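You operate a simulated robot arm through the tools that you are given. There is no shell and no other tool. Be economical: measure what you need, move in short steps, check, and stop when the job is done.

The job below is to be done with a simulated two-armed robot. You get a single attempt, and the scene is never put back.

TASK
Take the tub marked "bearing" from the top of the packing bench and leave it on the padlock shelf. Open the fridge door, take the yoghurt pot on the top of the packing bench and put it away on the bottom shelf of the fridge, then shut the door. Take the tea carton on the top of the packing bench and put it away on the tote shelf under the packing bench. Fetch the crushed carton from the top of the packing bench and stand it on the long shelf under the packing bench. Open the left freezer lid. Any order will do. Set down upright: yoghurt pot, tea carton, crushed carton.

Only the result counts: the job must be done as asked and must still hold three seconds after the hand-in. Knocking over, shifting, dropping, spilling or breaking anything else fails it. Lids that push on must go on centred and level and be pressed home; caps that screw on are set level and turned clockwise until they are tight.

THE ROBOT
Two 7-joint arms with two-finger parallel grippers on one trunk, on a base that drives. Base frame: it is fixed to the floor where the robot stands at the start and does not move with it; the origin is under the middle of the robot, x ahead of it, y to its left, z up. Units: cm, degrees, N and s.
The left shoulder is at the start at [6, 18.9, 120.3], the right one opposite. With the tool pointing down near the work surface each hand reaches from about 10 to 64 cm from the robot's upright axis, wherever it stands, measured 20 degrees to its own side. Places, roughly: bottom shelf of the fridge [-50, -730, 30]; crushed carton [25, 175, 100]; fridge door [-50, -700, 70]; left freezer lid [-220, -730, 80]; long shelf under the packing bench [40, 140, 30]; padlock shelf (17x29 cm) [-208, 320, 80]; tea carton [50, 125, 100]; tote shelf under the packing bench [40, 20, 30]; tub [25, 0, 100]; yoghurt pot [25, 100, 100]. Payload 3.43 kg a hand.
The TCP of each hand is the grasp point between the finger pads, 3 cm short of the fingertips. In the tool frame z runs along the fingers and y along their closing line. The gripper opens to 9.4 cm. The fingers are 2.8 cm wide and 1 cm thick; the gripper's body (5 by 9.6 cm) begins 5.5 cm behind the TCP.
Orientation is told as [roll, pitch, yaw] about the base's x, y, z axes, in that order, counted from this pose: with the fingers straight down and closing along the base's y, the tool's x points along the base's -x, its y along +y and its z along -z.

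THE INTERFACE
- The arms move only by the tool play_rows. It takes "left_targets", "right_targets" or both (then of equal length, played together; a hand with none holds still); each is one flat list of numbers, 7 for each row, row after row: the shift along the tool's x, y, z in units of 50 mm (1.0 is 50 mm), then the turn, a rotation vector about the tool's x, y, z in units of 8 degrees (1.0 is 8 degrees), then the gripper command, from -1 (shut) to 1 (fully open), values between in proportion. In form: [x, y, z, ax, ay, az, jaw, x, y, z, ax, ay, az, jaw, ...]. A call has 1 to 12 rows; each row shifts and turns the commanded pose from where the row before left it, along the tool's axes as they then stand. A call with a number of a shift or a turn outside -1 to 1 is refused whole. Rows are played at 5 a second. More than 5 cm and 8.6 degrees between two rows, or a gripper value outside its range, and nothing of the call is played. Where a pose cannot be reached the arm comes as near as it can. A force on the tool above 40 N (or 10 N above the force at the start of the call, whichever is more), or a blocked arm, ends the call early, and 0.2 s more pass. The fingers move at their own pace (about 15.3 cm/s each) and stop on an object; they squeeze with about 45 N. The grip force told is the motor's: it shows also when the fingers shut on nothing. Time passes only in rows, and 0.2 s behind the last, so rows that do not move let the fingers close. The reply holds the time, the measured pose of the TCP, the force on the tool along the base axes, the opening and the grip force, in the units named above and with some noise, with the torque about the TCP (base axes, N m) and any sound that the robot's microphone picked up, and new pictures: "views" is both (left out), scene, wrist or none (wrist: the cameras of the hands that moved).
- Cameras (640 x 400 px; columns grow to the right, rows downward): "scene" is now at [0.2, 3.01, 175.14]; the picture's right is [0.43, -0.90, 0.00], its down [-0.80, -0.38, -0.46] and it looks along [0.42, 0.20, -0.89] (base axes); focal length 291 px, centre (320, 200). "left" rides on the left gripper at [7.6, -1.4, -10.3] in its tool frame; the picture's right is [0.18, 0.98, 0.00], its down [-0.75, 0.14, -0.64] and it looks along [-0.63, 0.12, 0.77] (tool axes); focal length 243 px, centre (320, 200). "right" rides on the right gripper at [7.6, 1.4, -10.2] in its tool frame; the picture's right is [-0.18, 0.98, 0.00], its down [-0.75, -0.14, -0.64] and it looks along [-0.63, -0.12, 0.77] (tool axes); focal length 243 px, centre (320, 200).
- lift_body(by): slides the trunk up (or, below 0, down) by that many cm; the arms and the scene camera ride with it, the base frame stays. It gives what a move gives, with no picture.
- steer(legs): drives the robot by 1 to 6 legs, each [ahead, left, turn to the left] in cm, cm and degrees, along the robot's own axes; the way and the turn of a leg run together, so that a leg with both is an arc; at most 150 cm and 180 degrees a leg. The arms and the cameras ride along, it lands a little off, and it stops where it bumps. It gives what a move gives, and a new picture of the scene camera.
- turn_head(pan, tilt): turns the head with the scene camera to pan (to the left, within 86 degrees either way) and tilt (down, from -29 to 69), counted from straight ahead of the robot. It gives what a move gives, and a new picture of the scene camera.
- pixel_to_xyz(camera, pixels): for up to 12 pixels [column, row] of the newest picture of that camera ("zoom" is the newest enlarged one), the place [x, y, z] in the base frame of the surface seen there, good to about 0.2 cm, but the place of the scene camera against the robot may be out by one fixed shift of up to 1.8 cm in any direction. It takes no simulated time.
- close_up(camera, box): a new picture of the part [left, top, right, bottom] of that camera's present view, enlarged. It takes no simulated time.
- close_job(): hands the job in; it is judged then, once.

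Keep the steps short. Do not move on a guess: measure, check each grasp and each placing, and mend mistakes. In all there are 117 turns and 260 pictures (those below and enlarged ones count). Leave the grippers open and the arms clear of the work at the hand-in unless told otherwise, and finish with a single line.

The tools are called after ">>>" as name(argument=value, ...) on one line, values as JSON. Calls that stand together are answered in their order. play_rows: Moves the arms, as the interface text tells. Its arguments: {"type":"object","properties":{"left_targets":{"type":"array","items":{"type":"number"}},"right_targets":{"type":"array","items":{"type":"number"}},"views":{"type":"string","enum":["both","scene","wrist","none"]}},"required":[]} The other tools are called the same way: lift_body (by) slides the trunk up or down; steer (legs) drives the base; turn_head (pan, tilt) turns the head that bears the scene camera; pixel_to_xyz (camera, pixels) gives the place of the surface under pixels of a picture; close_up (camera, box) takes an enlarged picture of a part of a camera's view; close_job () hands the job in.

At the start:

```text
clock: 0.0
left_tool_pos: [33.99, 27.53, 109.67]
left_tool_rot: [0.1, 0.0, 0.0]
left_ft_force: [-0.2, -0.6, -0.2]
left_ft_torque: [-0.03, 0.03, 0.02]
left_grip_width: 9.39
left_grasp_force: 0.1
right_tool_pos: [34.97, -1.31, 117.42]
right_tool_rot: [0.0, 0.0, 0.0]
right_ft_force: [0.5, 0.7, 0.1]
right_ft_torque: [-0.03, -0.03, -0.03]
right_grip_width: 9.39
right_grasp_force: 0.0
trunk travel left (down, up): [-87.5, 11.5]
robot x, y, heading: [0.16, 0.29, -0.2]
head pan, tilt: [25.3, 62.3]
```

scene: 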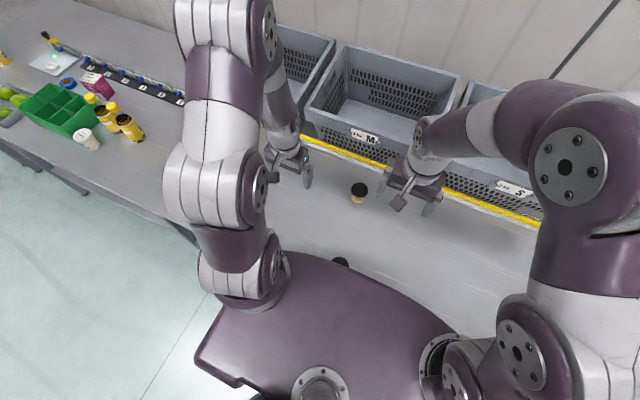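
right: 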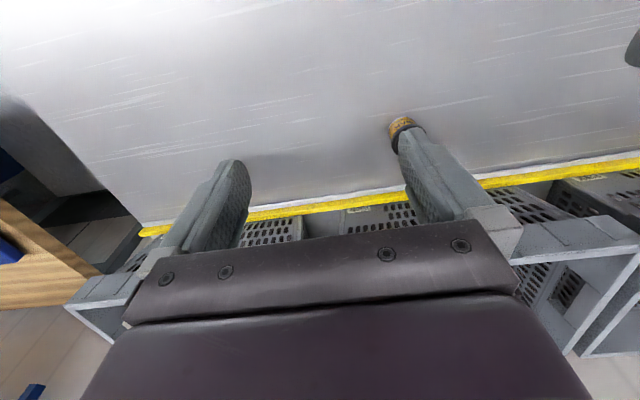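
left: 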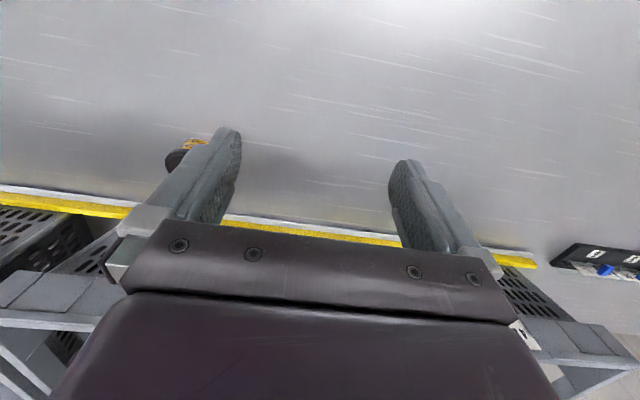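

I see the bench, with a small dark-topped object at (358,192) and another at (340,262). I'll enlarge both areas and measure.

>>> close_up(camera="scene", box=[300, 150, 420, 225])

>>> close_up(camera="scene", box=[0, 20, 200, 145])

>>> pixel_to_xyz(camera="scene", pixels=[[358, 188], [358, 200], [340, 262], [85, 140], [95, 85], [125, 125], [105, 115], [60, 110], [5, 60], [450, 300]])

>>> turn_head(pan=0, tilt=60)

>>> turn_head(pan=75, tilt=30)

```text
5.33 times, centred on (360, 188) of scene
```

zoom: 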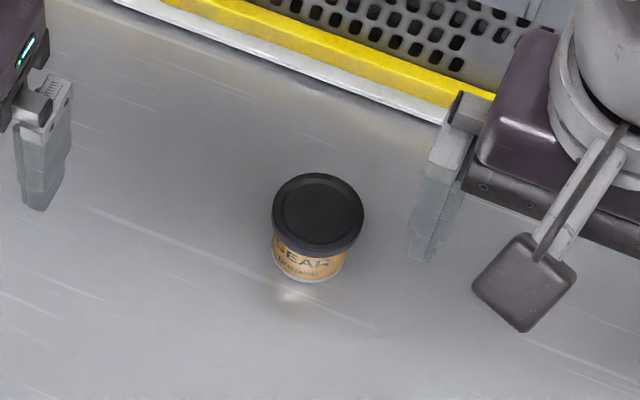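

```text
3.20 times, centred on (100, 82) of scene
```

zoom: 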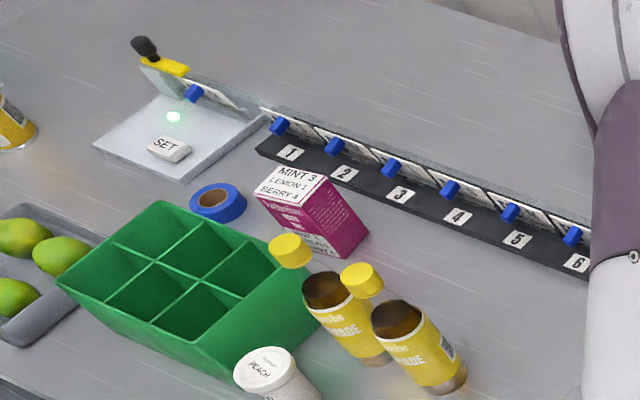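

```text
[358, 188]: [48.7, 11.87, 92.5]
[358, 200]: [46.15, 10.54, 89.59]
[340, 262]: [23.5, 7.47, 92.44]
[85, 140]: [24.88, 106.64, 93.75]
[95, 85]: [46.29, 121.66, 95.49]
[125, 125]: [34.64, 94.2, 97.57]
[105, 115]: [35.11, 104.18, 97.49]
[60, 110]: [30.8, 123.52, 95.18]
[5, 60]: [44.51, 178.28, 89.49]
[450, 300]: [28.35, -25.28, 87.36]
```

```text
clock: 0.9
left_tool_pos: [33.97, 27.47, 109.75]
left_tool_rot: [-0.1, 0.0, 0.0]
left_ft_force: [0.3, 0.3, 0.6]
left_ft_torque: [-0.01, 0.01, -0.01]
left_grip_width: 9.41
left_grasp_force: 0.1
right_tool_pos: [34.9, -1.37, 117.49]
right_tool_rot: [-0.1, 0.0, 0.0]
right_ft_force: [-0.1, 0.2, -0.5]
right_ft_torque: [0.01, 0.0, 0.01]
right_grip_width: 9.38
right_grasp_force: 0.1
trunk travel left (down, up): [-87.5, 11.5]
robot x, y, heading: [-0.07, 0.24, -0.1]
head pan, tilt: [0.0, 60.0]
```

scene: 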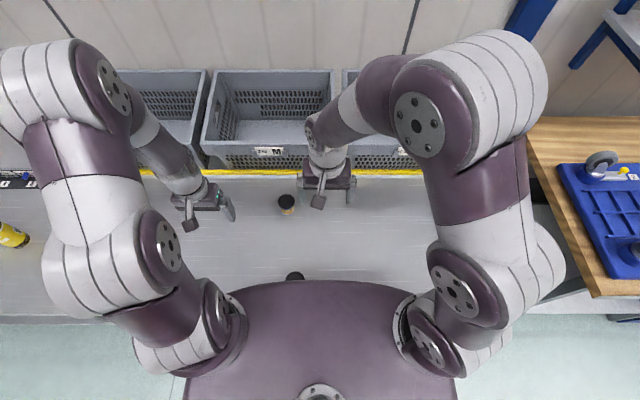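

```text
clock: 2.4
left_tool_pos: [33.98, 27.35, 109.72]
left_tool_rot: [-0.1, 0.0, 0.0]
left_ft_force: [0.6, 0.7, 0.6]
left_ft_torque: [-0.01, -0.01, 0.01]
left_grip_width: 9.4
left_grasp_force: 0.1
right_tool_pos: [34.93, -1.32, 117.48]
right_tool_rot: [0.0, 0.0, 0.1]
right_ft_force: [0.1, -0.1, 0.1]
right_ft_torque: [0.0, 0.0, -0.02]
right_grip_width: 9.42
right_grasp_force: 0.0
trunk travel left (down, up): [-87.5, 11.5]
robot x, y, heading: [0.32, 0.05, 0.1]
head pan, tilt: [75.0, 30.0]
```

scene: 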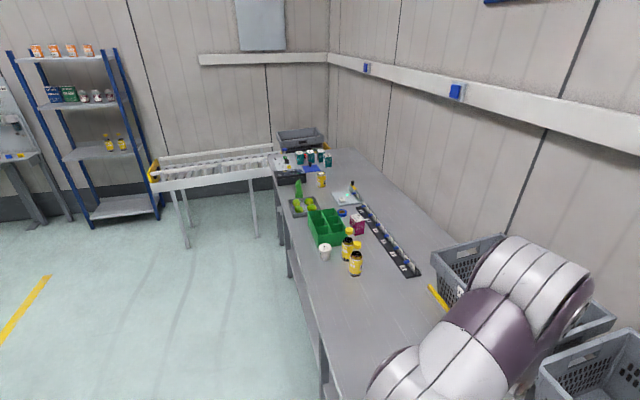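

The tub at (358,192) reads "GEAR", so the other one at about (23.5,7.5) should be "bearing". I'll back off to see it and read its label.

>>> steer(legs=[[-30, 0, 0]])

>>> turn_head(pan=0, tilt=50)

```text
clock: 4.4
left_tool_pos: [3.42, 27.68, 109.67]
left_tool_rot: [0.0, 0.1, 0.3]
left_ft_force: [0.6, -0.5, 0.4]
left_ft_torque: [0.0, -0.02, 0.01]
left_grip_width: 9.43
left_grasp_force: 0.0
right_tool_pos: [4.62, -1.23, 117.33]
right_tool_rot: [0.0, 0.1, 0.3]
right_ft_force: [0.2, -0.2, -0.6]
right_ft_torque: [-0.01, 0.0, 0.0]
right_grip_width: 9.4
right_grasp_force: 0.0
trunk travel left (down, up): [-87.5, 11.5]
robot x, y, heading: [-30.5, -0.32, 0.5]
head pan, tilt: [75.0, 30.0]
```

scene: 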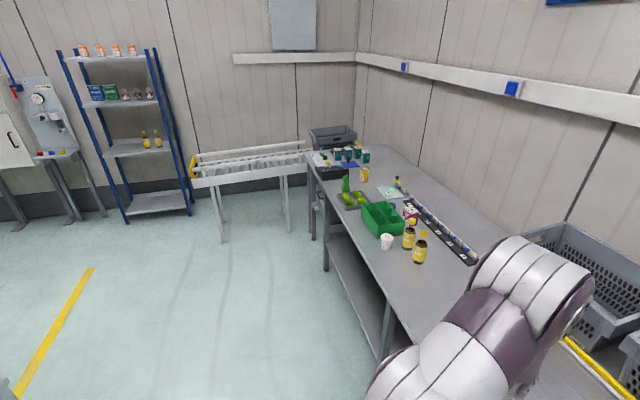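

```text
clock: 5.9
left_tool_pos: [3.21, 27.67, 109.68]
left_tool_rot: [0.0, -0.1, 0.3]
left_ft_force: [0.9, -0.1, 0.4]
left_ft_torque: [-0.01, 0.02, 0.03]
left_grip_width: 9.4
left_grasp_force: 0.1
right_tool_pos: [4.42, -1.25, 117.4]
right_tool_rot: [0.0, 0.1, 0.3]
right_ft_force: [-0.1, 0.0, -0.7]
right_ft_torque: [-0.02, 0.0, 0.01]
right_grip_width: 9.39
right_grasp_force: 0.1
trunk travel left (down, up): [-87.5, 11.5]
robot x, y, heading: [-30.6, -0.28, 0.2]
head pan, tilt: [0.0, 50.0]
```

scene: 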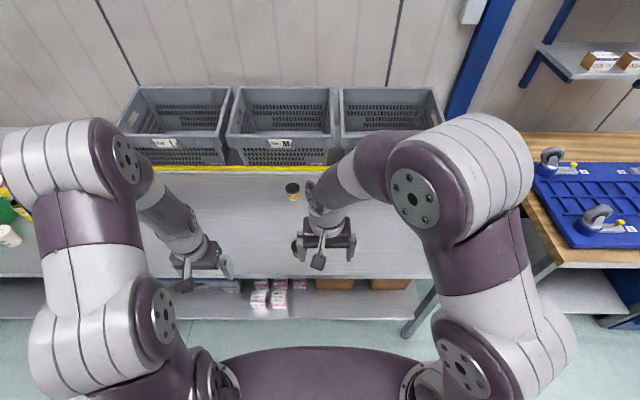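

The second tub sits behind the right gripper at about (295,245), and tea cartons stand on the shelf below. I'll take close-ups of both.

>>> close_up(camera="scene", box=[260, 170, 340, 270])

>>> close_up(camera="scene", box=[170, 260, 430, 330])

>>> pixel_to_xyz(camera="scene", pixels=[[294, 245], [292, 188], [260, 291], [278, 301], [335, 283], [230, 285], [300, 300], [300, 315], [250, 270], [420, 270]])

>>> play_rows(right_targets=[0, -1, 0, 0, 0, 0, 1, 0, -1, 0, 0, 0, 0, 1, 0, -1, 0, 0, 0, 0, 1], views="scene")

```text
4.00 times, centred on (300, 220) of scene
```

zoom: 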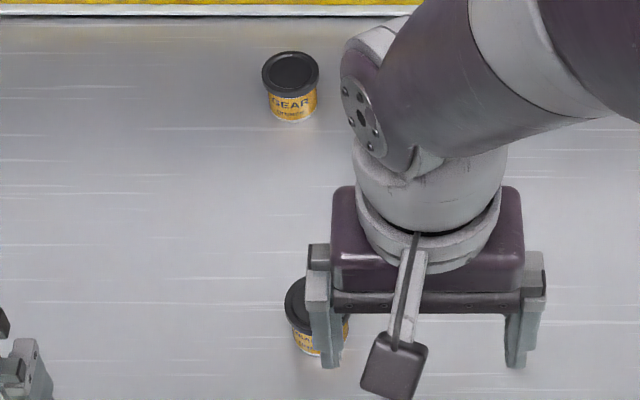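

```text
2.46 times, centred on (300, 295) of scene
```

zoom: 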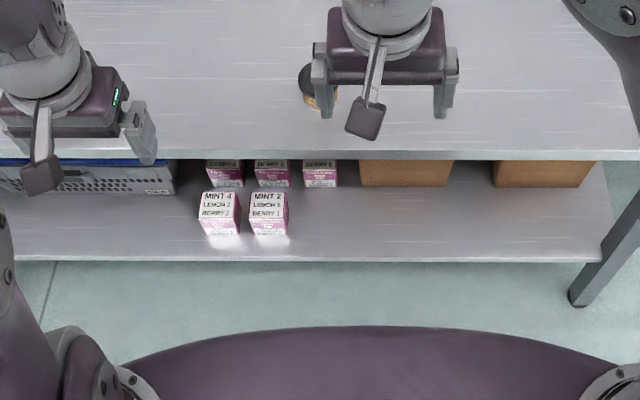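

```text
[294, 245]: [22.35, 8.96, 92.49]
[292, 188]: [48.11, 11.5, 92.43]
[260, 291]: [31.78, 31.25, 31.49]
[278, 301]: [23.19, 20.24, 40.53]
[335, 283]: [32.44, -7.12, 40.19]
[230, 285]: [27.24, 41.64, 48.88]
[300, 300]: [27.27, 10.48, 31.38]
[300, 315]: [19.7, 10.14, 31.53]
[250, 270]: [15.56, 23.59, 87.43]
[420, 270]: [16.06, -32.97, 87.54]
```

```text
clock: 6.7
left_tool_pos: [3.26, 27.62, 109.73]
left_tool_rot: [0.0, -0.1, 0.3]
left_ft_force: [-0.6, 0.5, 1.2]
left_ft_torque: [-0.01, -0.01, -0.01]
left_grip_width: 9.41
left_grasp_force: 0.1
right_tool_pos: [4.66, -16.13, 117.45]
right_tool_rot: [0.1, 0.0, 0.4]
right_ft_force: [0.3, -0.1, 0.1]
right_ft_torque: [0.0, 0.04, 0.02]
right_grip_width: 9.41
right_grasp_force: 0.0
trunk travel left (down, up): [-87.5, 11.5]
robot x, y, heading: [-30.39, -0.15, 0.3]
head pan, tilt: [0.0, 50.0]
```

scene: 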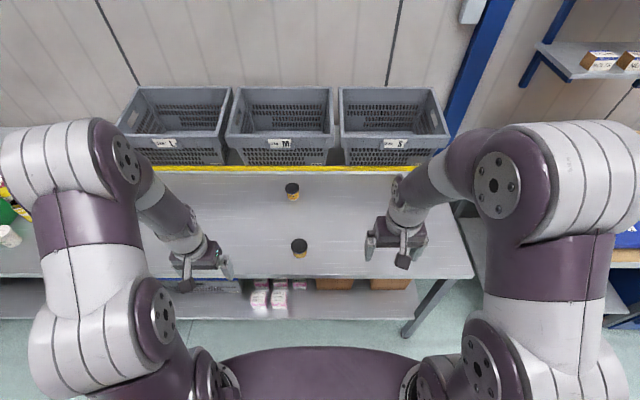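

The tub is in clear view now at (300,248). I'll read its label and measure it, and measure the gripper tips to find the camera's shift.

>>> close_up(camera="scene", box=[275, 225, 325, 270])

>>> pixel_to_xyz(camera="scene", pixels=[[299, 243], [292, 244], [306, 244], [299, 239], [299, 248], [299, 254], [320, 250], [280, 250]])

>>> close_up(camera="scene", box=[160, 240, 240, 300])

```text
8.89 times, centred on (300, 248) of scene
```

zoom: 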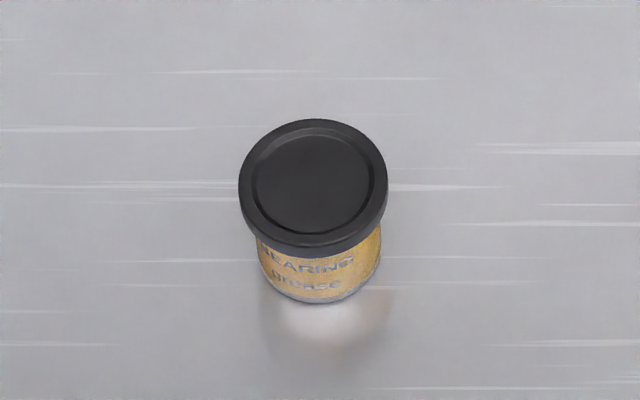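

```text
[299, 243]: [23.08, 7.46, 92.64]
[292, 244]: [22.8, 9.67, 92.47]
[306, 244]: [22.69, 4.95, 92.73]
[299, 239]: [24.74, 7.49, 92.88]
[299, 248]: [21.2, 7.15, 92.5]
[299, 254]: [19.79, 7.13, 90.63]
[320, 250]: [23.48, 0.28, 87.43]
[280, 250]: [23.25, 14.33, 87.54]
```

```text
6.67 times, centred on (200, 270) of scene
```

zoom: 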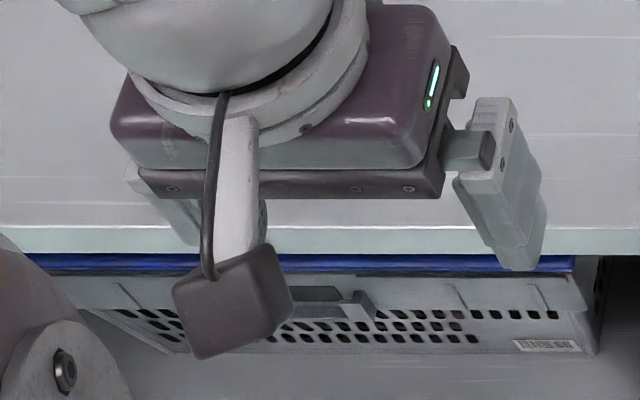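

The label reads "BEARING"; the tub's centre is about (22.9,7.3), with its lid 5 cm wide. I'll drive so the right hand stands near it, then measure with the wrist camera, which has no shift.

>>> steer(legs=[[10, 22, 0]])

>>> play_rows(right_targets=[0, 0, 1, 0, 0, 0, 1], views="wrist")

```text
clock: 8.5
left_tool_pos: [13.36, 49.69, 109.9]
left_tool_rot: [0.1, 0.0, 0.3]
left_ft_force: [-0.4, 0.2, 0.2]
left_ft_torque: [0.01, 0.02, 0.01]
left_grip_width: 9.39
left_grasp_force: 0.2
right_tool_pos: [14.72, 5.88, 117.51]
right_tool_rot: [0.1, 0.0, 0.3]
right_ft_force: [0.0, 0.3, 0.4]
right_ft_torque: [0.01, 0.0, 0.01]
right_grip_width: 9.41
right_grasp_force: 0.0
trunk travel left (down, up): [-87.5, 11.5]
robot x, y, heading: [-20.91, 21.88, 0.0]
head pan, tilt: [0.0, 50.0]
```

scene: 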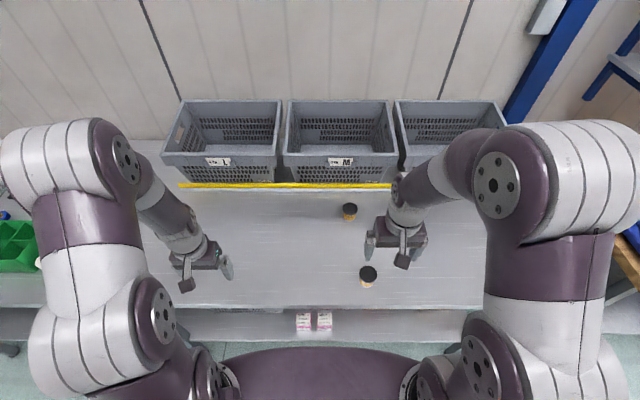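

```text
clock: 8.9
left_tool_pos: [13.5, 49.61, 109.56]
left_tool_rot: [0.2, 0.1, 0.3]
left_ft_force: [-0.1, 0.2, -0.3]
left_ft_torque: [0.03, 0.02, 0.03]
left_grip_width: 9.4
left_grasp_force: 0.0
right_tool_pos: [14.9, 5.67, 112.47]
right_tool_rot: [0.2, 0.1, 0.3]
right_ft_force: [0.0, -0.3, -0.4]
right_ft_torque: [0.03, -0.02, 0.01]
right_grip_width: 9.4
right_grasp_force: 0.0
trunk travel left (down, up): [-87.5, 11.5]
robot x, y, heading: [-20.52, 21.94, 0.3]
head pan, tilt: [0.0, 50.0]
```

right: 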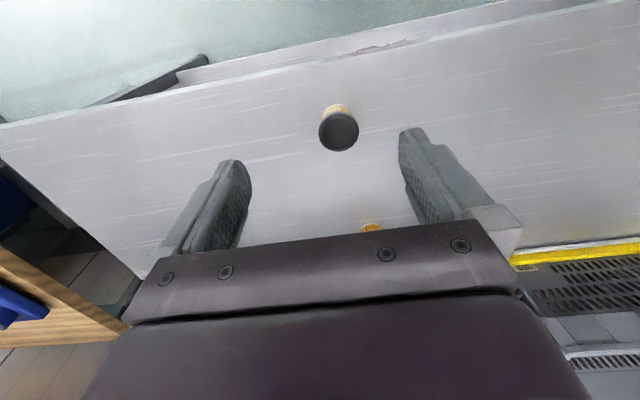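

The tub's lid shows in the right wrist view at (339,131). I'll measure it.

>>> pixel_to_xyz(camera="right", pixels=[[339, 131], [322, 131], [356, 131], [339, 116], [339, 147], [335, 108], [290, 130], [300, 200]])

```text
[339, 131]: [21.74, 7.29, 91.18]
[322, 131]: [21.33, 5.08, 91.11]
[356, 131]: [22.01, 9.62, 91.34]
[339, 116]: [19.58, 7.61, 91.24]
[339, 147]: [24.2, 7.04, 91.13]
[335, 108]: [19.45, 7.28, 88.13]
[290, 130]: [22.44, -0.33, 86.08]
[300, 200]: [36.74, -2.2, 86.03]
```

The tub is centred at (21.8,7.3), its top at 91.2, on a bench top at 86.05. I'll move over it, go down and close.

>>> play_rows(right_targets=[-0.69, 0.16, 0, 0, 0, 0, 1, -0.69, 0.16, 0, 0, 0, 0, 1, 0, 0, 0.9, 0, 0, 0, 1, 0, 0, 0.9, 0, 0, 0, 1, 0, 0, 0.9, 0, 0, 0, 1, 0, 0, 0.9, 0, 0, 0, 1, 0, 0, 0.9, 0, 0, 0, 1], views="wrist")

```text
clock: 10.5
left_tool_pos: [13.49, 49.65, 109.64]
left_tool_rot: [-0.1, 0.0, 0.3]
left_ft_force: [0.1, 0.2, -0.1]
left_ft_torque: [-0.01, 0.02, -0.02]
left_grip_width: 9.38
left_grasp_force: 0.1
right_tool_pos: [21.72, 7.6, 89.74]
right_tool_rot: [0.0, -0.1, 0.2]
right_ft_force: [0.9, 0.1, -1.5]
right_ft_torque: [-0.04, -0.03, 0.0]
right_grip_width: 9.37
right_grasp_force: 0.0
trunk travel left (down, up): [-87.5, 11.5]
robot x, y, heading: [-20.38, 22.03, 0.3]
head pan, tilt: [0.0, 50.0]
```

right: 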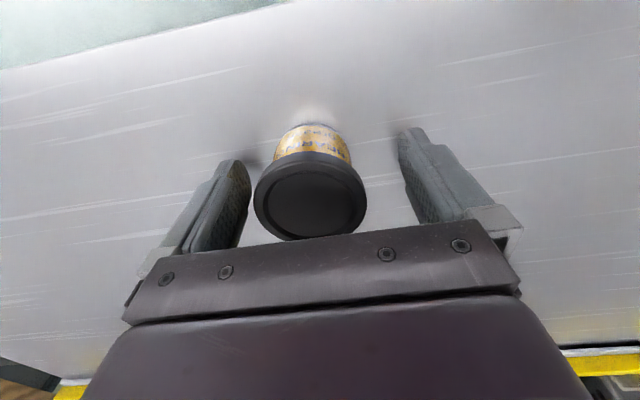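

The tub sits between the fingers. I'll close on it and lift it 15 cm.

>>> play_rows(right_targets=[0, 0, 0, 0, 0, 0, -1, 0, 0, 0, 0, 0, 0, -1, 0, 0, -0.4, 0, 0, 0, -1, 0, 0, -1, 0, 0, 0, -1, 0, 0, -1, 0, 0, 0, -1, 0, 0, -1, 0, 0, 0, -1], views="wrist")

>>> turn_head(pan=80, tilt=15)

```text
clock: 11.9
left_tool_pos: [13.19, 49.67, 109.8]
left_tool_rot: [0.0, -0.1, 0.2]
left_ft_force: [0.0, -0.2, -0.4]
left_ft_torque: [0.0, -0.01, 0.01]
left_grip_width: 9.42
left_grasp_force: 0.0
right_tool_pos: [21.62, 7.71, 107.18]
right_tool_rot: [-0.1, 0.0, 0.3]
right_ft_force: [-0.1, -0.1, 0.7]
right_ft_torque: [0.01, 0.03, -0.03]
right_grip_width: 0.0
right_grasp_force: 33.1
trunk travel left (down, up): [-87.5, 11.5]
robot x, y, heading: [-20.56, 21.84, 0.5]
head pan, tilt: [0.0, 50.0]
```

right: 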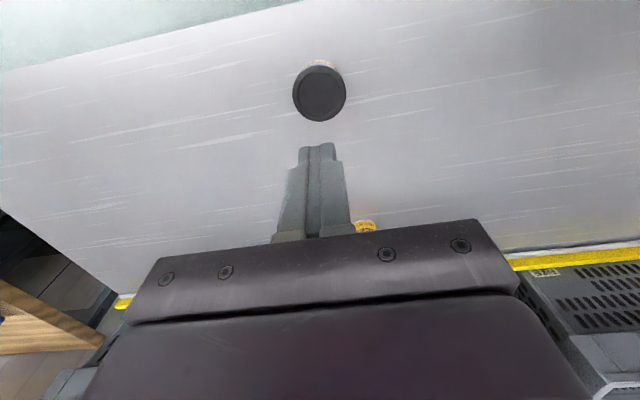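

```text
clock: 13.4
left_tool_pos: [13.37, 49.73, 109.56]
left_tool_rot: [0.0, 0.0, 0.3]
left_ft_force: [0.0, -1.2, 0.3]
left_ft_torque: [0.0, 0.0, -0.03]
left_grip_width: 9.37
left_grasp_force: 0.1
right_tool_pos: [21.78, 7.77, 107.22]
right_tool_rot: [0.0, 0.0, 0.4]
right_ft_force: [-0.5, -0.7, -0.2]
right_ft_torque: [0.01, 0.0, 0.0]
right_grip_width: 0.0
right_grasp_force: 33.4
trunk travel left (down, up): [-87.5, 11.5]
robot x, y, heading: [-20.24, 21.87, 0.1]
head pan, tilt: [80.0, 15.0]
```

scene: 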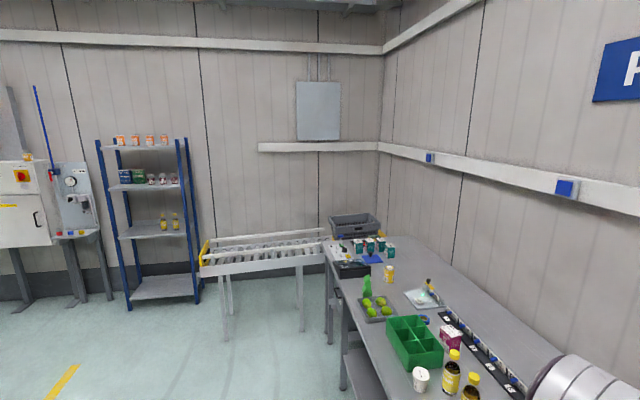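

The grip closed on nothing, so the tub slid out or lay off the pads. I'll measure it again from the wrist camera.

>>> pixel_to_xyz(camera="right", pixels=[[319, 93], [300, 93], [340, 93], [319, 74], [319, 115], [318, 63], [318, 155], [318, 145], [280, 93]])

>>> close_up(camera="right", box=[260, 50, 380, 240])

```text
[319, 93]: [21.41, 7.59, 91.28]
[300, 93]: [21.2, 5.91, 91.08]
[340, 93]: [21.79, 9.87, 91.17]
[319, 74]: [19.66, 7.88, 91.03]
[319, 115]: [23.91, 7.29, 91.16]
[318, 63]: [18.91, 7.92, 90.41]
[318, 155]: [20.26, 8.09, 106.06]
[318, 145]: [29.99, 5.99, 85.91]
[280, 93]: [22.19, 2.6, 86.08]
```

```text
2.11 times, centred on (320, 145) of right
```

zoom: 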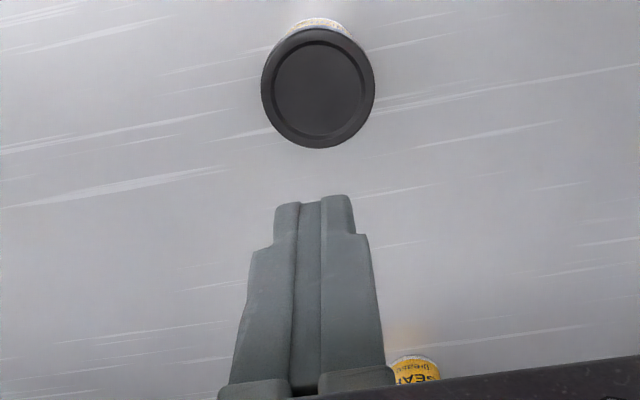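

The tub still stands at (21.6,7.6). The lift probably began before the grip had set, so I'll go down again, close, hold longer, and check before lifting.

>>> play_rows(right_targets=[0, 0, 0, 0, 0, 0, 1, 0, 0, 0, 0, 0, 0, 1, 0, 0, 0.9, 0, 0, 0, 1, 0, 0, 0.9, 0, 0, 0, 1, 0, 0, 0.9, 0, 0, 0, 1, 0, 0, 0.88, 0, 0, 0, 1, 0, 0, 0, 0, 0, 0, -1, 0, 0, 0, 0, 0, 0, -1, 0, 0, 0, 0, 0, 0, -1, 0, 0, 0, 0, 0, 0, -1], views="wrist")

```text
clock: 15.6
left_tool_pos: [13.42, 49.76, 109.72]
left_tool_rot: [-0.1, 0.0, 0.3]
left_ft_force: [-1.3, -0.6, -0.5]
left_ft_torque: [-0.03, 0.0, 0.0]
left_grip_width: 9.4
left_grasp_force: 0.2
right_tool_pos: [21.71, 7.63, 89.31]
right_tool_rot: [0.0, 0.0, 0.3]
right_ft_force: [-0.5, 0.1, 0.0]
right_ft_torque: [0.01, 0.04, -0.01]
right_grip_width: 5.71
right_grasp_force: 44.7
trunk travel left (down, up): [-87.5, 11.5]
robot x, y, heading: [-20.32, 22.03, 0.4]
head pan, tilt: [80.0, 15.0]
```

right: 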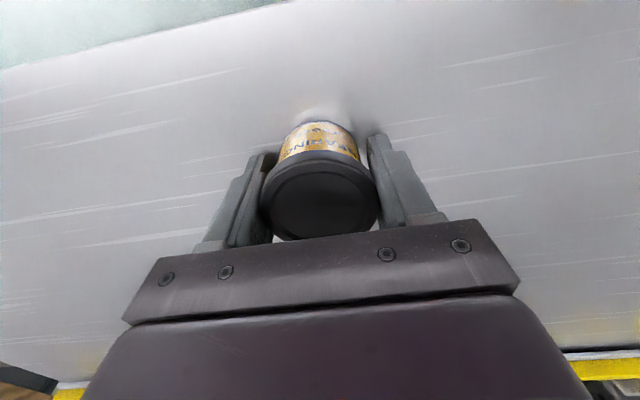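

It holds at 5.7 cm with 44.7 N. I'll lift slowly by 2 cm and check.

>>> play_rows(right_targets=[0, 0, -0.1, 0, 0, 0, -1, 0, 0, -0.1, 0, 0, 0, -1, 0, 0, -0.1, 0, 0, 0, -1, 0, 0, -0.1, 0, 0, 0, -1], views="wrist")

```text
clock: 16.6
left_tool_pos: [13.36, 49.82, 109.61]
left_tool_rot: [0.0, -0.1, 0.3]
left_ft_force: [-0.4, 0.1, -0.4]
left_ft_torque: [-0.01, 0.0, 0.06]
left_grip_width: 9.41
left_grasp_force: 0.1
right_tool_pos: [21.64, 7.6, 91.31]
right_tool_rot: [0.0, 0.0, 0.3]
right_ft_force: [0.3, 0.3, -0.9]
right_ft_torque: [0.03, 0.0, -0.03]
right_grip_width: 5.7
right_grasp_force: 44.9
trunk travel left (down, up): [-87.5, 11.5]
robot x, y, heading: [-19.89, 22.11, 0.2]
head pan, tilt: [80.0, 15.0]
```

right: 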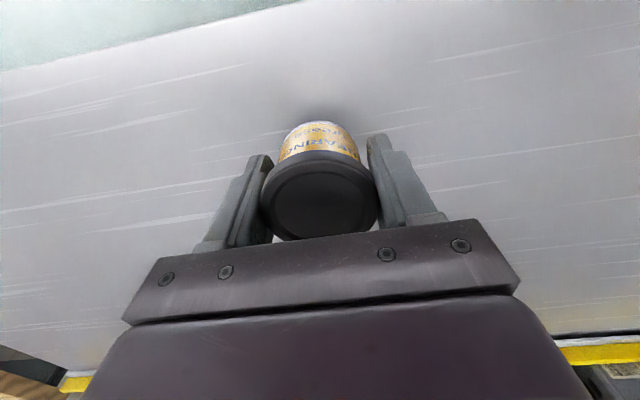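

The tub came up. I'll lift it further, and measure the blue shelving to find the padlock shelf.

>>> play_rows(right_targets=[0, 0, -0.5, 0, 0, 0, -1, 0, 0, -0.7, 0, 0, 0, -1, 0, 0, -0.7, 0, 0, 0, -1, 0, 0, -0.7, 0, 0, 0, -1, 0, 0, -0.5, 0, 0, 0, -1], views="none")

>>> close_up(camera="scene", box=[0, 120, 210, 310])

>>> pixel_to_xyz(camera="scene", pixels=[[145, 146], [145, 185], [150, 234], [160, 290], [75, 234], [78, 205], [118, 186], [182, 184], [30, 200]])

>>> close_up(camera="scene", box=[320, 200, 520, 400])

```text
clock: 17.8
left_tool_pos: [13.4, 49.67, 109.65]
left_tool_rot: [0.0, -0.1, 0.3]
left_ft_force: [0.2, 0.0, -0.9]
left_ft_torque: [0.01, -0.03, 0.0]
left_grip_width: 9.42
left_grasp_force: 0.0
right_tool_pos: [21.47, 7.54, 106.83]
right_tool_rot: [0.0, 0.0, 0.3]
right_ft_force: [0.3, 0.2, -1.3]
right_ft_torque: [-0.01, 0.0, -0.02]
right_grip_width: 5.71
right_grasp_force: 45.4
trunk travel left (down, up): [-87.5, 11.5]
robot x, y, heading: [-20.45, 22.33, 0.3]
head pan, tilt: [80.0, 15.0]
```

```text
2.11 times, centred on (105, 215) of scene
```

zoom: 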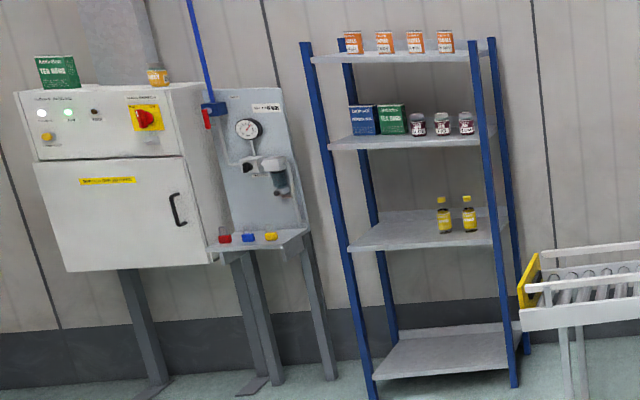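

```text
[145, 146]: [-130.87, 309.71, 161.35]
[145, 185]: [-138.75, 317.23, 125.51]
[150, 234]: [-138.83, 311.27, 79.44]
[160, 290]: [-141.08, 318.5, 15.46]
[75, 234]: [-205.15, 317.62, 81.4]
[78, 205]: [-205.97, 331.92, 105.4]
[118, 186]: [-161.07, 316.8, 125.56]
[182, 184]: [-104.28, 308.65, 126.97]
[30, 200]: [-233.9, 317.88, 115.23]
```

```text
2.00 times, centred on (420, 300) of scene
```

zoom: 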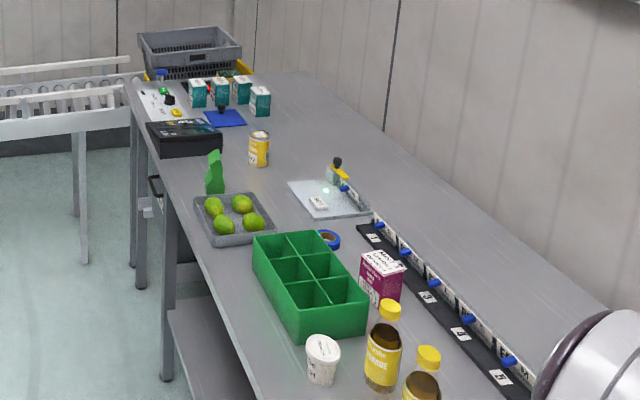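

The padlock shelf is the small one at (75,234) with red, blue and yellow padlocks, near (-205,318,80). I'll back away, turn left and look down the path.

>>> steer(legs=[[-60, 0, 0], [0, 0, 90]])

>>> turn_head(pan=40, tilt=25)

```text
clock: 25.0
left_tool_pos: [-108.65, 54.86, 109.72]
left_tool_rot: [0.1, 0.0, 90.1]
left_ft_force: [1.1, -0.8, -0.4]
left_ft_torque: [0.04, -0.03, 0.03]
left_grip_width: 9.41
left_grasp_force: 0.1
right_tool_pos: [-66.47, 62.9, 106.7]
right_tool_rot: [0.0, 0.0, 90.1]
right_ft_force: [1.2, -0.6, -0.5]
right_ft_torque: [0.0, -0.03, -0.01]
right_grip_width: 5.75
right_grasp_force: 44.7
trunk travel left (down, up): [-87.5, 11.5]
robot x, y, heading: [-80.99, 20.76, 90.0]
head pan, tilt: [80.0, 15.0]
```

scene: 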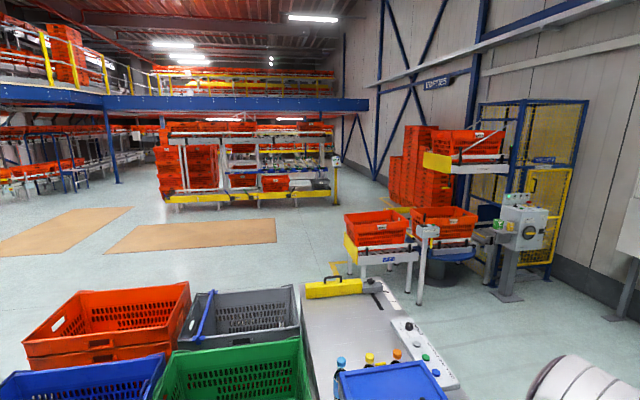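

```text
clock: 26.1
left_tool_pos: [-108.7, 54.82, 109.73]
left_tool_rot: [0.1, 0.0, 90.1]
left_ft_force: [-0.1, -0.2, 0.0]
left_ft_torque: [0.0, 0.02, -0.02]
left_grip_width: 9.41
left_grasp_force: 0.1
right_tool_pos: [-66.43, 62.86, 106.67]
right_tool_rot: [0.0, 0.0, 90.1]
right_ft_force: [-0.3, -1.2, -1.8]
right_ft_torque: [0.02, -0.03, 0.01]
right_grip_width: 5.72
right_grasp_force: 45.1
trunk travel left (down, up): [-87.5, 11.5]
robot x, y, heading: [-80.78, 20.94, 90.1]
head pan, tilt: [40.0, 25.0]
```

scene: 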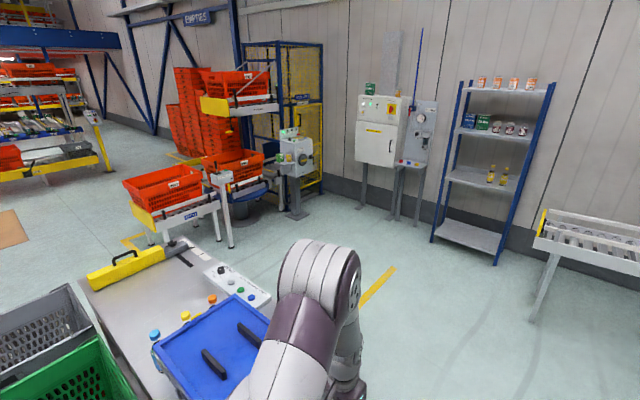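

A table stands to my left, and the conveyor's near end is ahead on the right. I'll measure both for clearance.

>>> pixel_to_xyz(camera="scene", pixels=[[268, 298], [180, 240], [262, 318], [540, 240], [530, 320], [405, 163], [395, 215], [415, 225], [298, 215], [215, 245]])

```text
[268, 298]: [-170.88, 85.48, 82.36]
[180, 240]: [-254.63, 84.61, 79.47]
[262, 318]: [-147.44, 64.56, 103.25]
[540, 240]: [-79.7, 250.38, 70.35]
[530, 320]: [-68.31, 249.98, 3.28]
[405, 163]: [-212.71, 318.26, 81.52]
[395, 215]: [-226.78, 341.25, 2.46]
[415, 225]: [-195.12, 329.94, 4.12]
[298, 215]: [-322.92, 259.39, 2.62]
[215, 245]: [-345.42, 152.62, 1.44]
```

The way is clear if I go ahead to y about 166, then left to x about -225, then ahead to y about 250.

>>> steer(legs=[[145, 0, 0], [0, 144, 0], [83, 0, 0]])

>>> turn_head(pan=-10, tilt=50)

```text
clock: 44.0
left_tool_pos: [-250.8, 283.15, 109.7]
left_tool_rot: [0.1, 0.0, 88.2]
left_ft_force: [-0.6, -0.4, -0.4]
left_ft_torque: [0.0, -0.03, -0.01]
left_grip_width: 9.41
left_grasp_force: 0.1
right_tool_pos: [-208.4, 289.88, 106.8]
right_tool_rot: [-0.1, 0.0, 88.3]
right_ft_force: [0.6, 0.2, -1.1]
right_ft_torque: [-0.03, 0.05, 0.0]
right_grip_width: 5.7
right_grasp_force: 45.4
trunk travel left (down, up): [-87.5, 11.5]
robot x, y, heading: [-224.33, 248.67, 88.5]
head pan, tilt: [40.0, 25.0]
```

scene: 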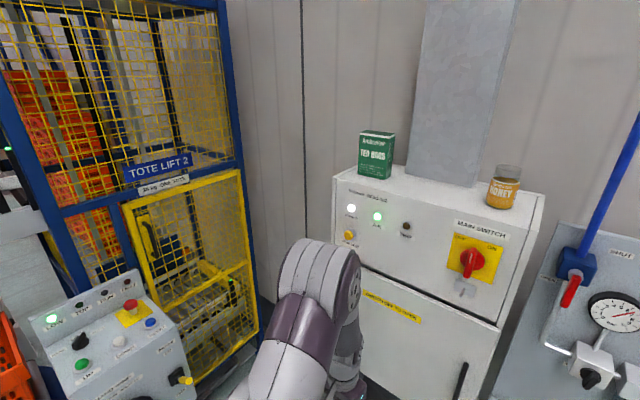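

```text
clock: 45.2
left_tool_pos: [-250.65, 283.31, 109.71]
left_tool_rot: [-0.1, 0.0, 88.3]
left_ft_force: [-0.1, 0.2, -0.1]
left_ft_torque: [-0.01, 0.03, 0.01]
left_grip_width: 9.4
left_grasp_force: 0.1
right_tool_pos: [-208.49, 289.94, 106.73]
right_tool_rot: [0.0, 0.0, 88.4]
right_ft_force: [0.2, 0.9, -0.5]
right_ft_torque: [-0.01, 0.01, 0.0]
right_grip_width: 5.72
right_grasp_force: 45.0
trunk travel left (down, up): [-87.5, 11.5]
robot x, y, heading: [-224.3, 248.02, 88.3]
head pan, tilt: [-10.0, 50.0]
```

scene: 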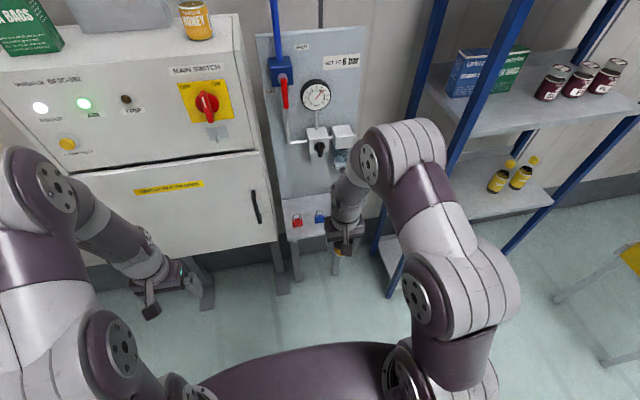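

The padlock shelf shows at (305,215), left of the right hand. I'll take a close-up, look from the wrist camera, and measure.

>>> close_up(camera="scene", box=[260, 110, 380, 270])

>>> play_rows(right_targets=[0, 0, 0, 0, 0, 0, -1], views="wrist")

>>> pixel_to_xyz(camera="scene", pixels=[[285, 205], [310, 210], [288, 235], [325, 232], [297, 220], [320, 217], [320, 150], [341, 160], [340, 135]])

```text
2.50 times, centred on (320, 190) of scene
```

zoom: 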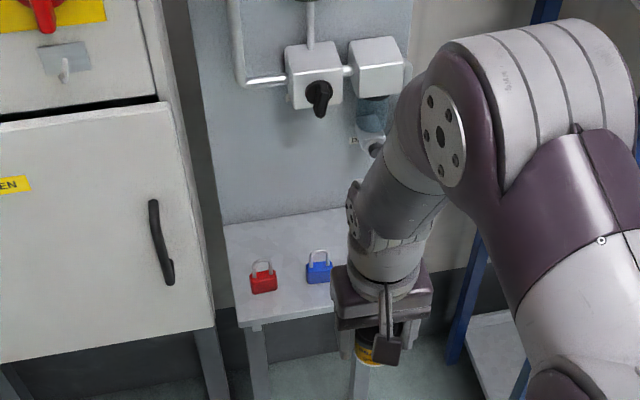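

```text
clock: 45.6
left_tool_pos: [-250.73, 283.17, 109.65]
left_tool_rot: [0.0, -0.1, 88.3]
left_ft_force: [0.1, 0.2, -0.1]
left_ft_torque: [-0.03, -0.03, -0.01]
left_grip_width: 9.39
left_grasp_force: 0.0
right_tool_pos: [-208.43, 289.92, 106.65]
right_tool_rot: [0.1, -0.1, 88.3]
right_ft_force: [0.3, -0.2, -2.1]
right_ft_torque: [0.0, 0.04, -0.01]
right_grip_width: 5.73
right_grasp_force: 45.4
trunk travel left (down, up): [-87.5, 11.5]
robot x, y, heading: [-224.26, 248.49, 88.3]
head pan, tilt: [-10.0, 50.0]
```

right: 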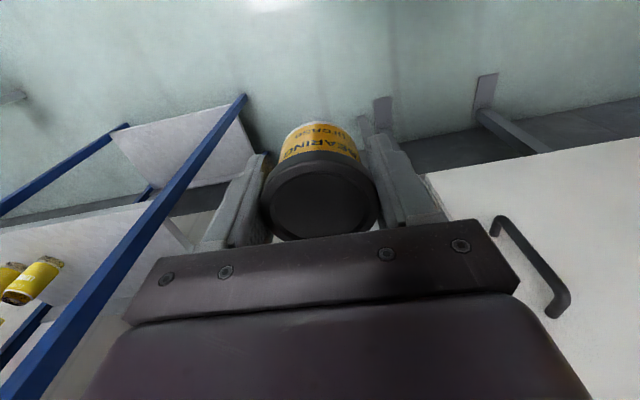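

```text
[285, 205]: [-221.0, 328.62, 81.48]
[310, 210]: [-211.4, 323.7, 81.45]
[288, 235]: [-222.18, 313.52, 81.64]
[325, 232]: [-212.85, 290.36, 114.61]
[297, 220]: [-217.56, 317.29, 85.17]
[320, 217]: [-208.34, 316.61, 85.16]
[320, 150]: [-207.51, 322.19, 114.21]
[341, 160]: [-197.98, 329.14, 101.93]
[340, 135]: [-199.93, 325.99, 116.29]
```

The shelf top is near z 80, and the right hand hides part of it. I'll draw the hand back toward me to see all the padlocks.

>>> play_rows(right_targets=[0.8, 0, 0, 0, 0, 0, -1, 0.8, 0, 0, 0, 0, 0, -1, 0.8, 0, 0, 0, 0, 0, -1, 0.8, 0, 0, 0, 0, 0, -1], views="scene")

>>> close_up(camera="scene", box=[260, 110, 400, 260])

```text
clock: 46.8
left_tool_pos: [-250.8, 283.25, 109.7]
left_tool_rot: [0.0, -0.1, 88.3]
left_ft_force: [-0.2, -0.1, -0.6]
left_ft_torque: [0.0, 0.0, 0.0]
left_grip_width: 9.37
left_grasp_force: 0.1
right_tool_pos: [-209.06, 274.22, 106.86]
right_tool_rot: [0.2, -1.0, 88.7]
right_ft_force: [-0.4, 4.0, 0.0]
right_ft_torque: [-0.56, 0.02, -0.08]
right_grip_width: 5.71
right_grasp_force: 44.5
trunk travel left (down, up): [-87.5, 11.5]
robot x, y, heading: [-223.94, 248.88, 88.4]
head pan, tilt: [-10.0, 50.0]
stopped in row 4 (right hand): the force on the tool passed its limit (the readings are from after the stop); the commanded pose is now the measured one
```

scene: 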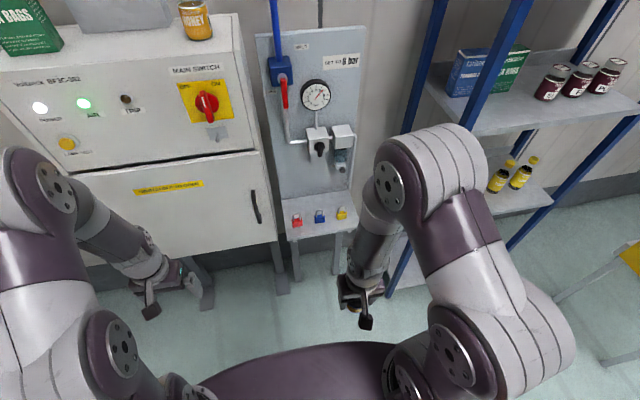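

```text
2.67 times, centred on (330, 185) of scene
```

zoom: 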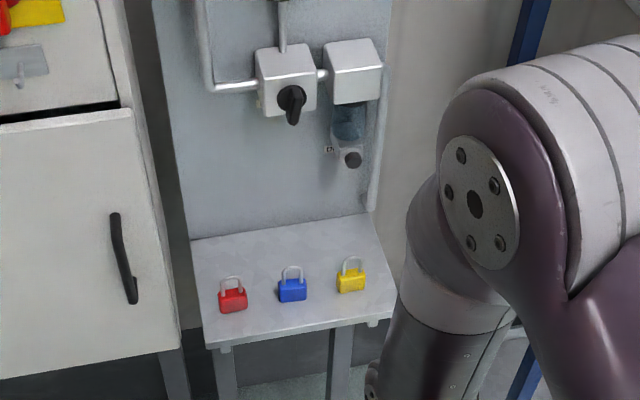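

All three padlocks show, with free space behind them. I'll measure the shelf and the padlocks in the enlarged view.

>>> pixel_to_xyz(camera="zoom", pixels=[[232, 308], [293, 298], [352, 288], [195, 243], [370, 214], [210, 343], [393, 313], [300, 318], [285, 225], [231, 282], [292, 105], [350, 165]])

>>> pixel_to_xyz(camera="zoom", pixels=[[232, 313], [245, 306], [280, 300], [305, 298], [325, 235], [260, 240], [315, 270], [255, 275], [350, 95], [285, 60]])

>>> play_rows(right_targets=[-0.6, 0, -0.4, 0, 0, 0, -1], views="wrist")

```text
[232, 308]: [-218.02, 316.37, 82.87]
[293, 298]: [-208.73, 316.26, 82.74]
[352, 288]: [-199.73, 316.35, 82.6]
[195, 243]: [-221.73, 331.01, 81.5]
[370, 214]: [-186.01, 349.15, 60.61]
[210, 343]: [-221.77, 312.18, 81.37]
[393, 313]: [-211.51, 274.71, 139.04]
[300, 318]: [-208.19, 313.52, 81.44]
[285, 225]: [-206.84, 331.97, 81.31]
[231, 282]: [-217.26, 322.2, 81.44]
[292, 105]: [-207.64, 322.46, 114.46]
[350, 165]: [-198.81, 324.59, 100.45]
```

```text
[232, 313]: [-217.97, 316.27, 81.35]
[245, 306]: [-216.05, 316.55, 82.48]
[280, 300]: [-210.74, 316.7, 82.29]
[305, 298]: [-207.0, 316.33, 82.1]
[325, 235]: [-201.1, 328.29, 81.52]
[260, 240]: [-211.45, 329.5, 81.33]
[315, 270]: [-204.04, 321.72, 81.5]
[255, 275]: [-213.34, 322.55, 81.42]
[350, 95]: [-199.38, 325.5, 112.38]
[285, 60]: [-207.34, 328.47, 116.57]
```

```text
clock: 47.2
left_tool_pos: [-250.76, 283.21, 109.72]
left_tool_rot: [0.0, 0.0, 88.2]
left_ft_force: [0.4, 0.0, 0.1]
left_ft_torque: [-0.01, 0.02, 0.01]
left_grip_width: 9.4
left_grasp_force: 0.1
right_tool_pos: [-208.83, 277.17, 108.7]
right_tool_rot: [0.1, -0.7, 88.6]
right_ft_force: [0.1, -0.6, -1.2]
right_ft_torque: [-0.01, 0.01, -0.02]
right_grip_width: 5.7
right_grasp_force: 45.4
trunk travel left (down, up): [-87.5, 11.5]
robot x, y, heading: [-224.26, 248.44, 88.6]
head pan, tilt: [-10.0, 50.0]
```

right: 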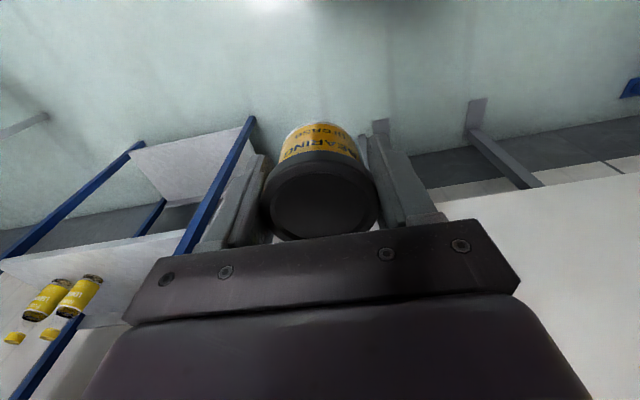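

The padlocks' fronts lie at true y of about 315, with 12 cm free behind them, but the valves overhang that space. My plan is to set the tub on the front strip between red and blue, regrasp it from the front with a level hand, then carry it over behind the padlocks. First I'll drive closer.

>>> steer(legs=[[13, 5, 1.5]])

```text
clock: 48.5
left_tool_pos: [-256.34, 295.3, 109.74]
left_tool_rot: [0.0, -0.1, 90.0]
left_ft_force: [-0.3, -0.4, 0.0]
left_ft_torque: [-0.01, 0.01, 0.02]
left_grip_width: 9.39
left_grasp_force: 0.0
right_tool_pos: [-214.32, 290.55, 108.78]
right_tool_rot: [0.2, -0.9, 90.2]
right_ft_force: [-0.6, 0.4, -1.3]
right_ft_torque: [0.01, 0.02, 0.0]
right_grip_width: 5.71
right_grasp_force: 44.9
trunk travel left (down, up): [-87.5, 11.5]
robot x, y, heading: [-229.03, 261.69, 90.0]
head pan, tilt: [-10.0, 50.0]
```

scene: 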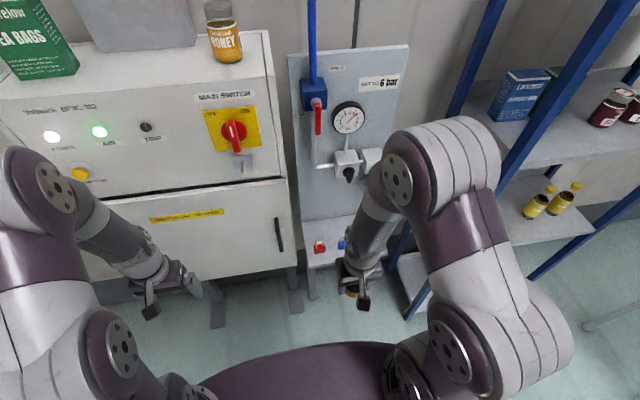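

The hand is at (-214.3,290.6,108.8). I'll move it forward 22.6 cm and right 0.9 cm, keeping it high.

>>> play_rows(right_targets=[-0.9, -0.09, 0, 0, 0, 0, -1, -0.9, -0.09, 0, 0, 0, 0, -1, -0.9, 0, 0, 0, 0, 0, -1, -0.9, 0, 0, 0, 0, 0, -1, -0.92, 0, 0, 0, 0, 0, -1, 0, 0, 0, 0, 0, 0, -1])

```text
clock: 49.9
left_tool_pos: [-256.62, 295.45, 109.72]
left_tool_rot: [0.0, 0.0, 89.8]
left_ft_force: [0.2, -1.2, 0.1]
left_ft_torque: [0.0, 0.03, 0.0]
left_grip_width: 9.42
left_grasp_force: 0.0
right_tool_pos: [-213.7, 312.99, 109.08]
right_tool_rot: [0.3, -0.8, 90.3]
right_ft_force: [-0.6, -0.1, -1.7]
right_ft_torque: [0.05, 0.02, 0.01]
right_grip_width: 5.72
right_grasp_force: 44.6
trunk travel left (down, up): [-87.5, 11.5]
robot x, y, heading: [-228.71, 261.42, 89.9]
head pan, tilt: [-10.0, 50.0]
```

scene: 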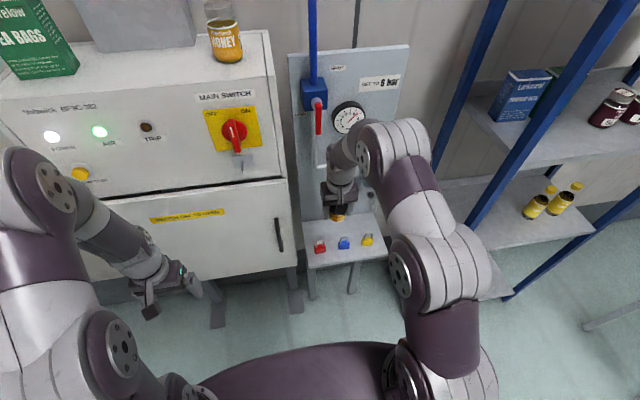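
right: 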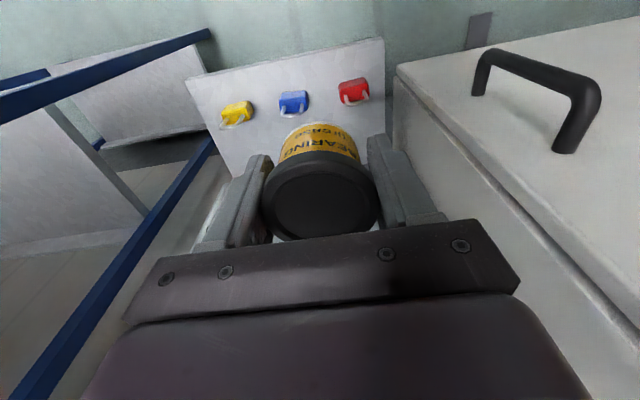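

The wrist camera sees the whole front of the shelf, so I'll measure it precisely there.

>>> pixel_to_xyz(camera="right", pixels=[[237, 110], [293, 99], [353, 90], [190, 80], [383, 42], [290, 70], [335, 104], [265, 120], [295, 112], [235, 125], [383, 100], [210, 150]])

>>> close_up(camera="right", box=[180, 30, 400, 170])

```text
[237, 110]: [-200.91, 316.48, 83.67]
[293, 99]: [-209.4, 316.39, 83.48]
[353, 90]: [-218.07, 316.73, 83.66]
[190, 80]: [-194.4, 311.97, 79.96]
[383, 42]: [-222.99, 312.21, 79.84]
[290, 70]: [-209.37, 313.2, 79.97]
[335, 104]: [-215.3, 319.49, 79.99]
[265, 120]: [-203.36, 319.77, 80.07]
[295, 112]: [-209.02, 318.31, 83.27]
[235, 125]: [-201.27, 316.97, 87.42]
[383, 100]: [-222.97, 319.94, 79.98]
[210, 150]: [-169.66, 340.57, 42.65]
```

```text
2.86 times, centred on (290, 100) of right
```

zoom: 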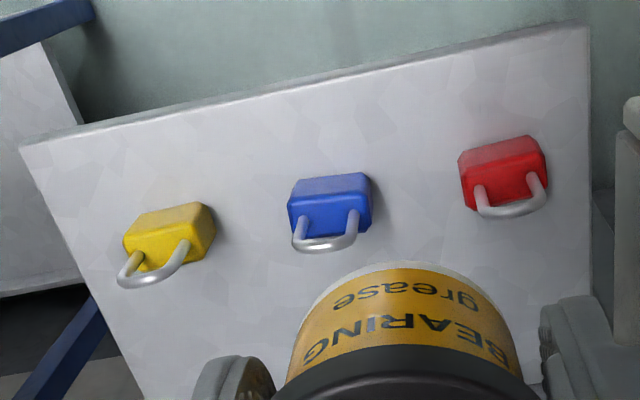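

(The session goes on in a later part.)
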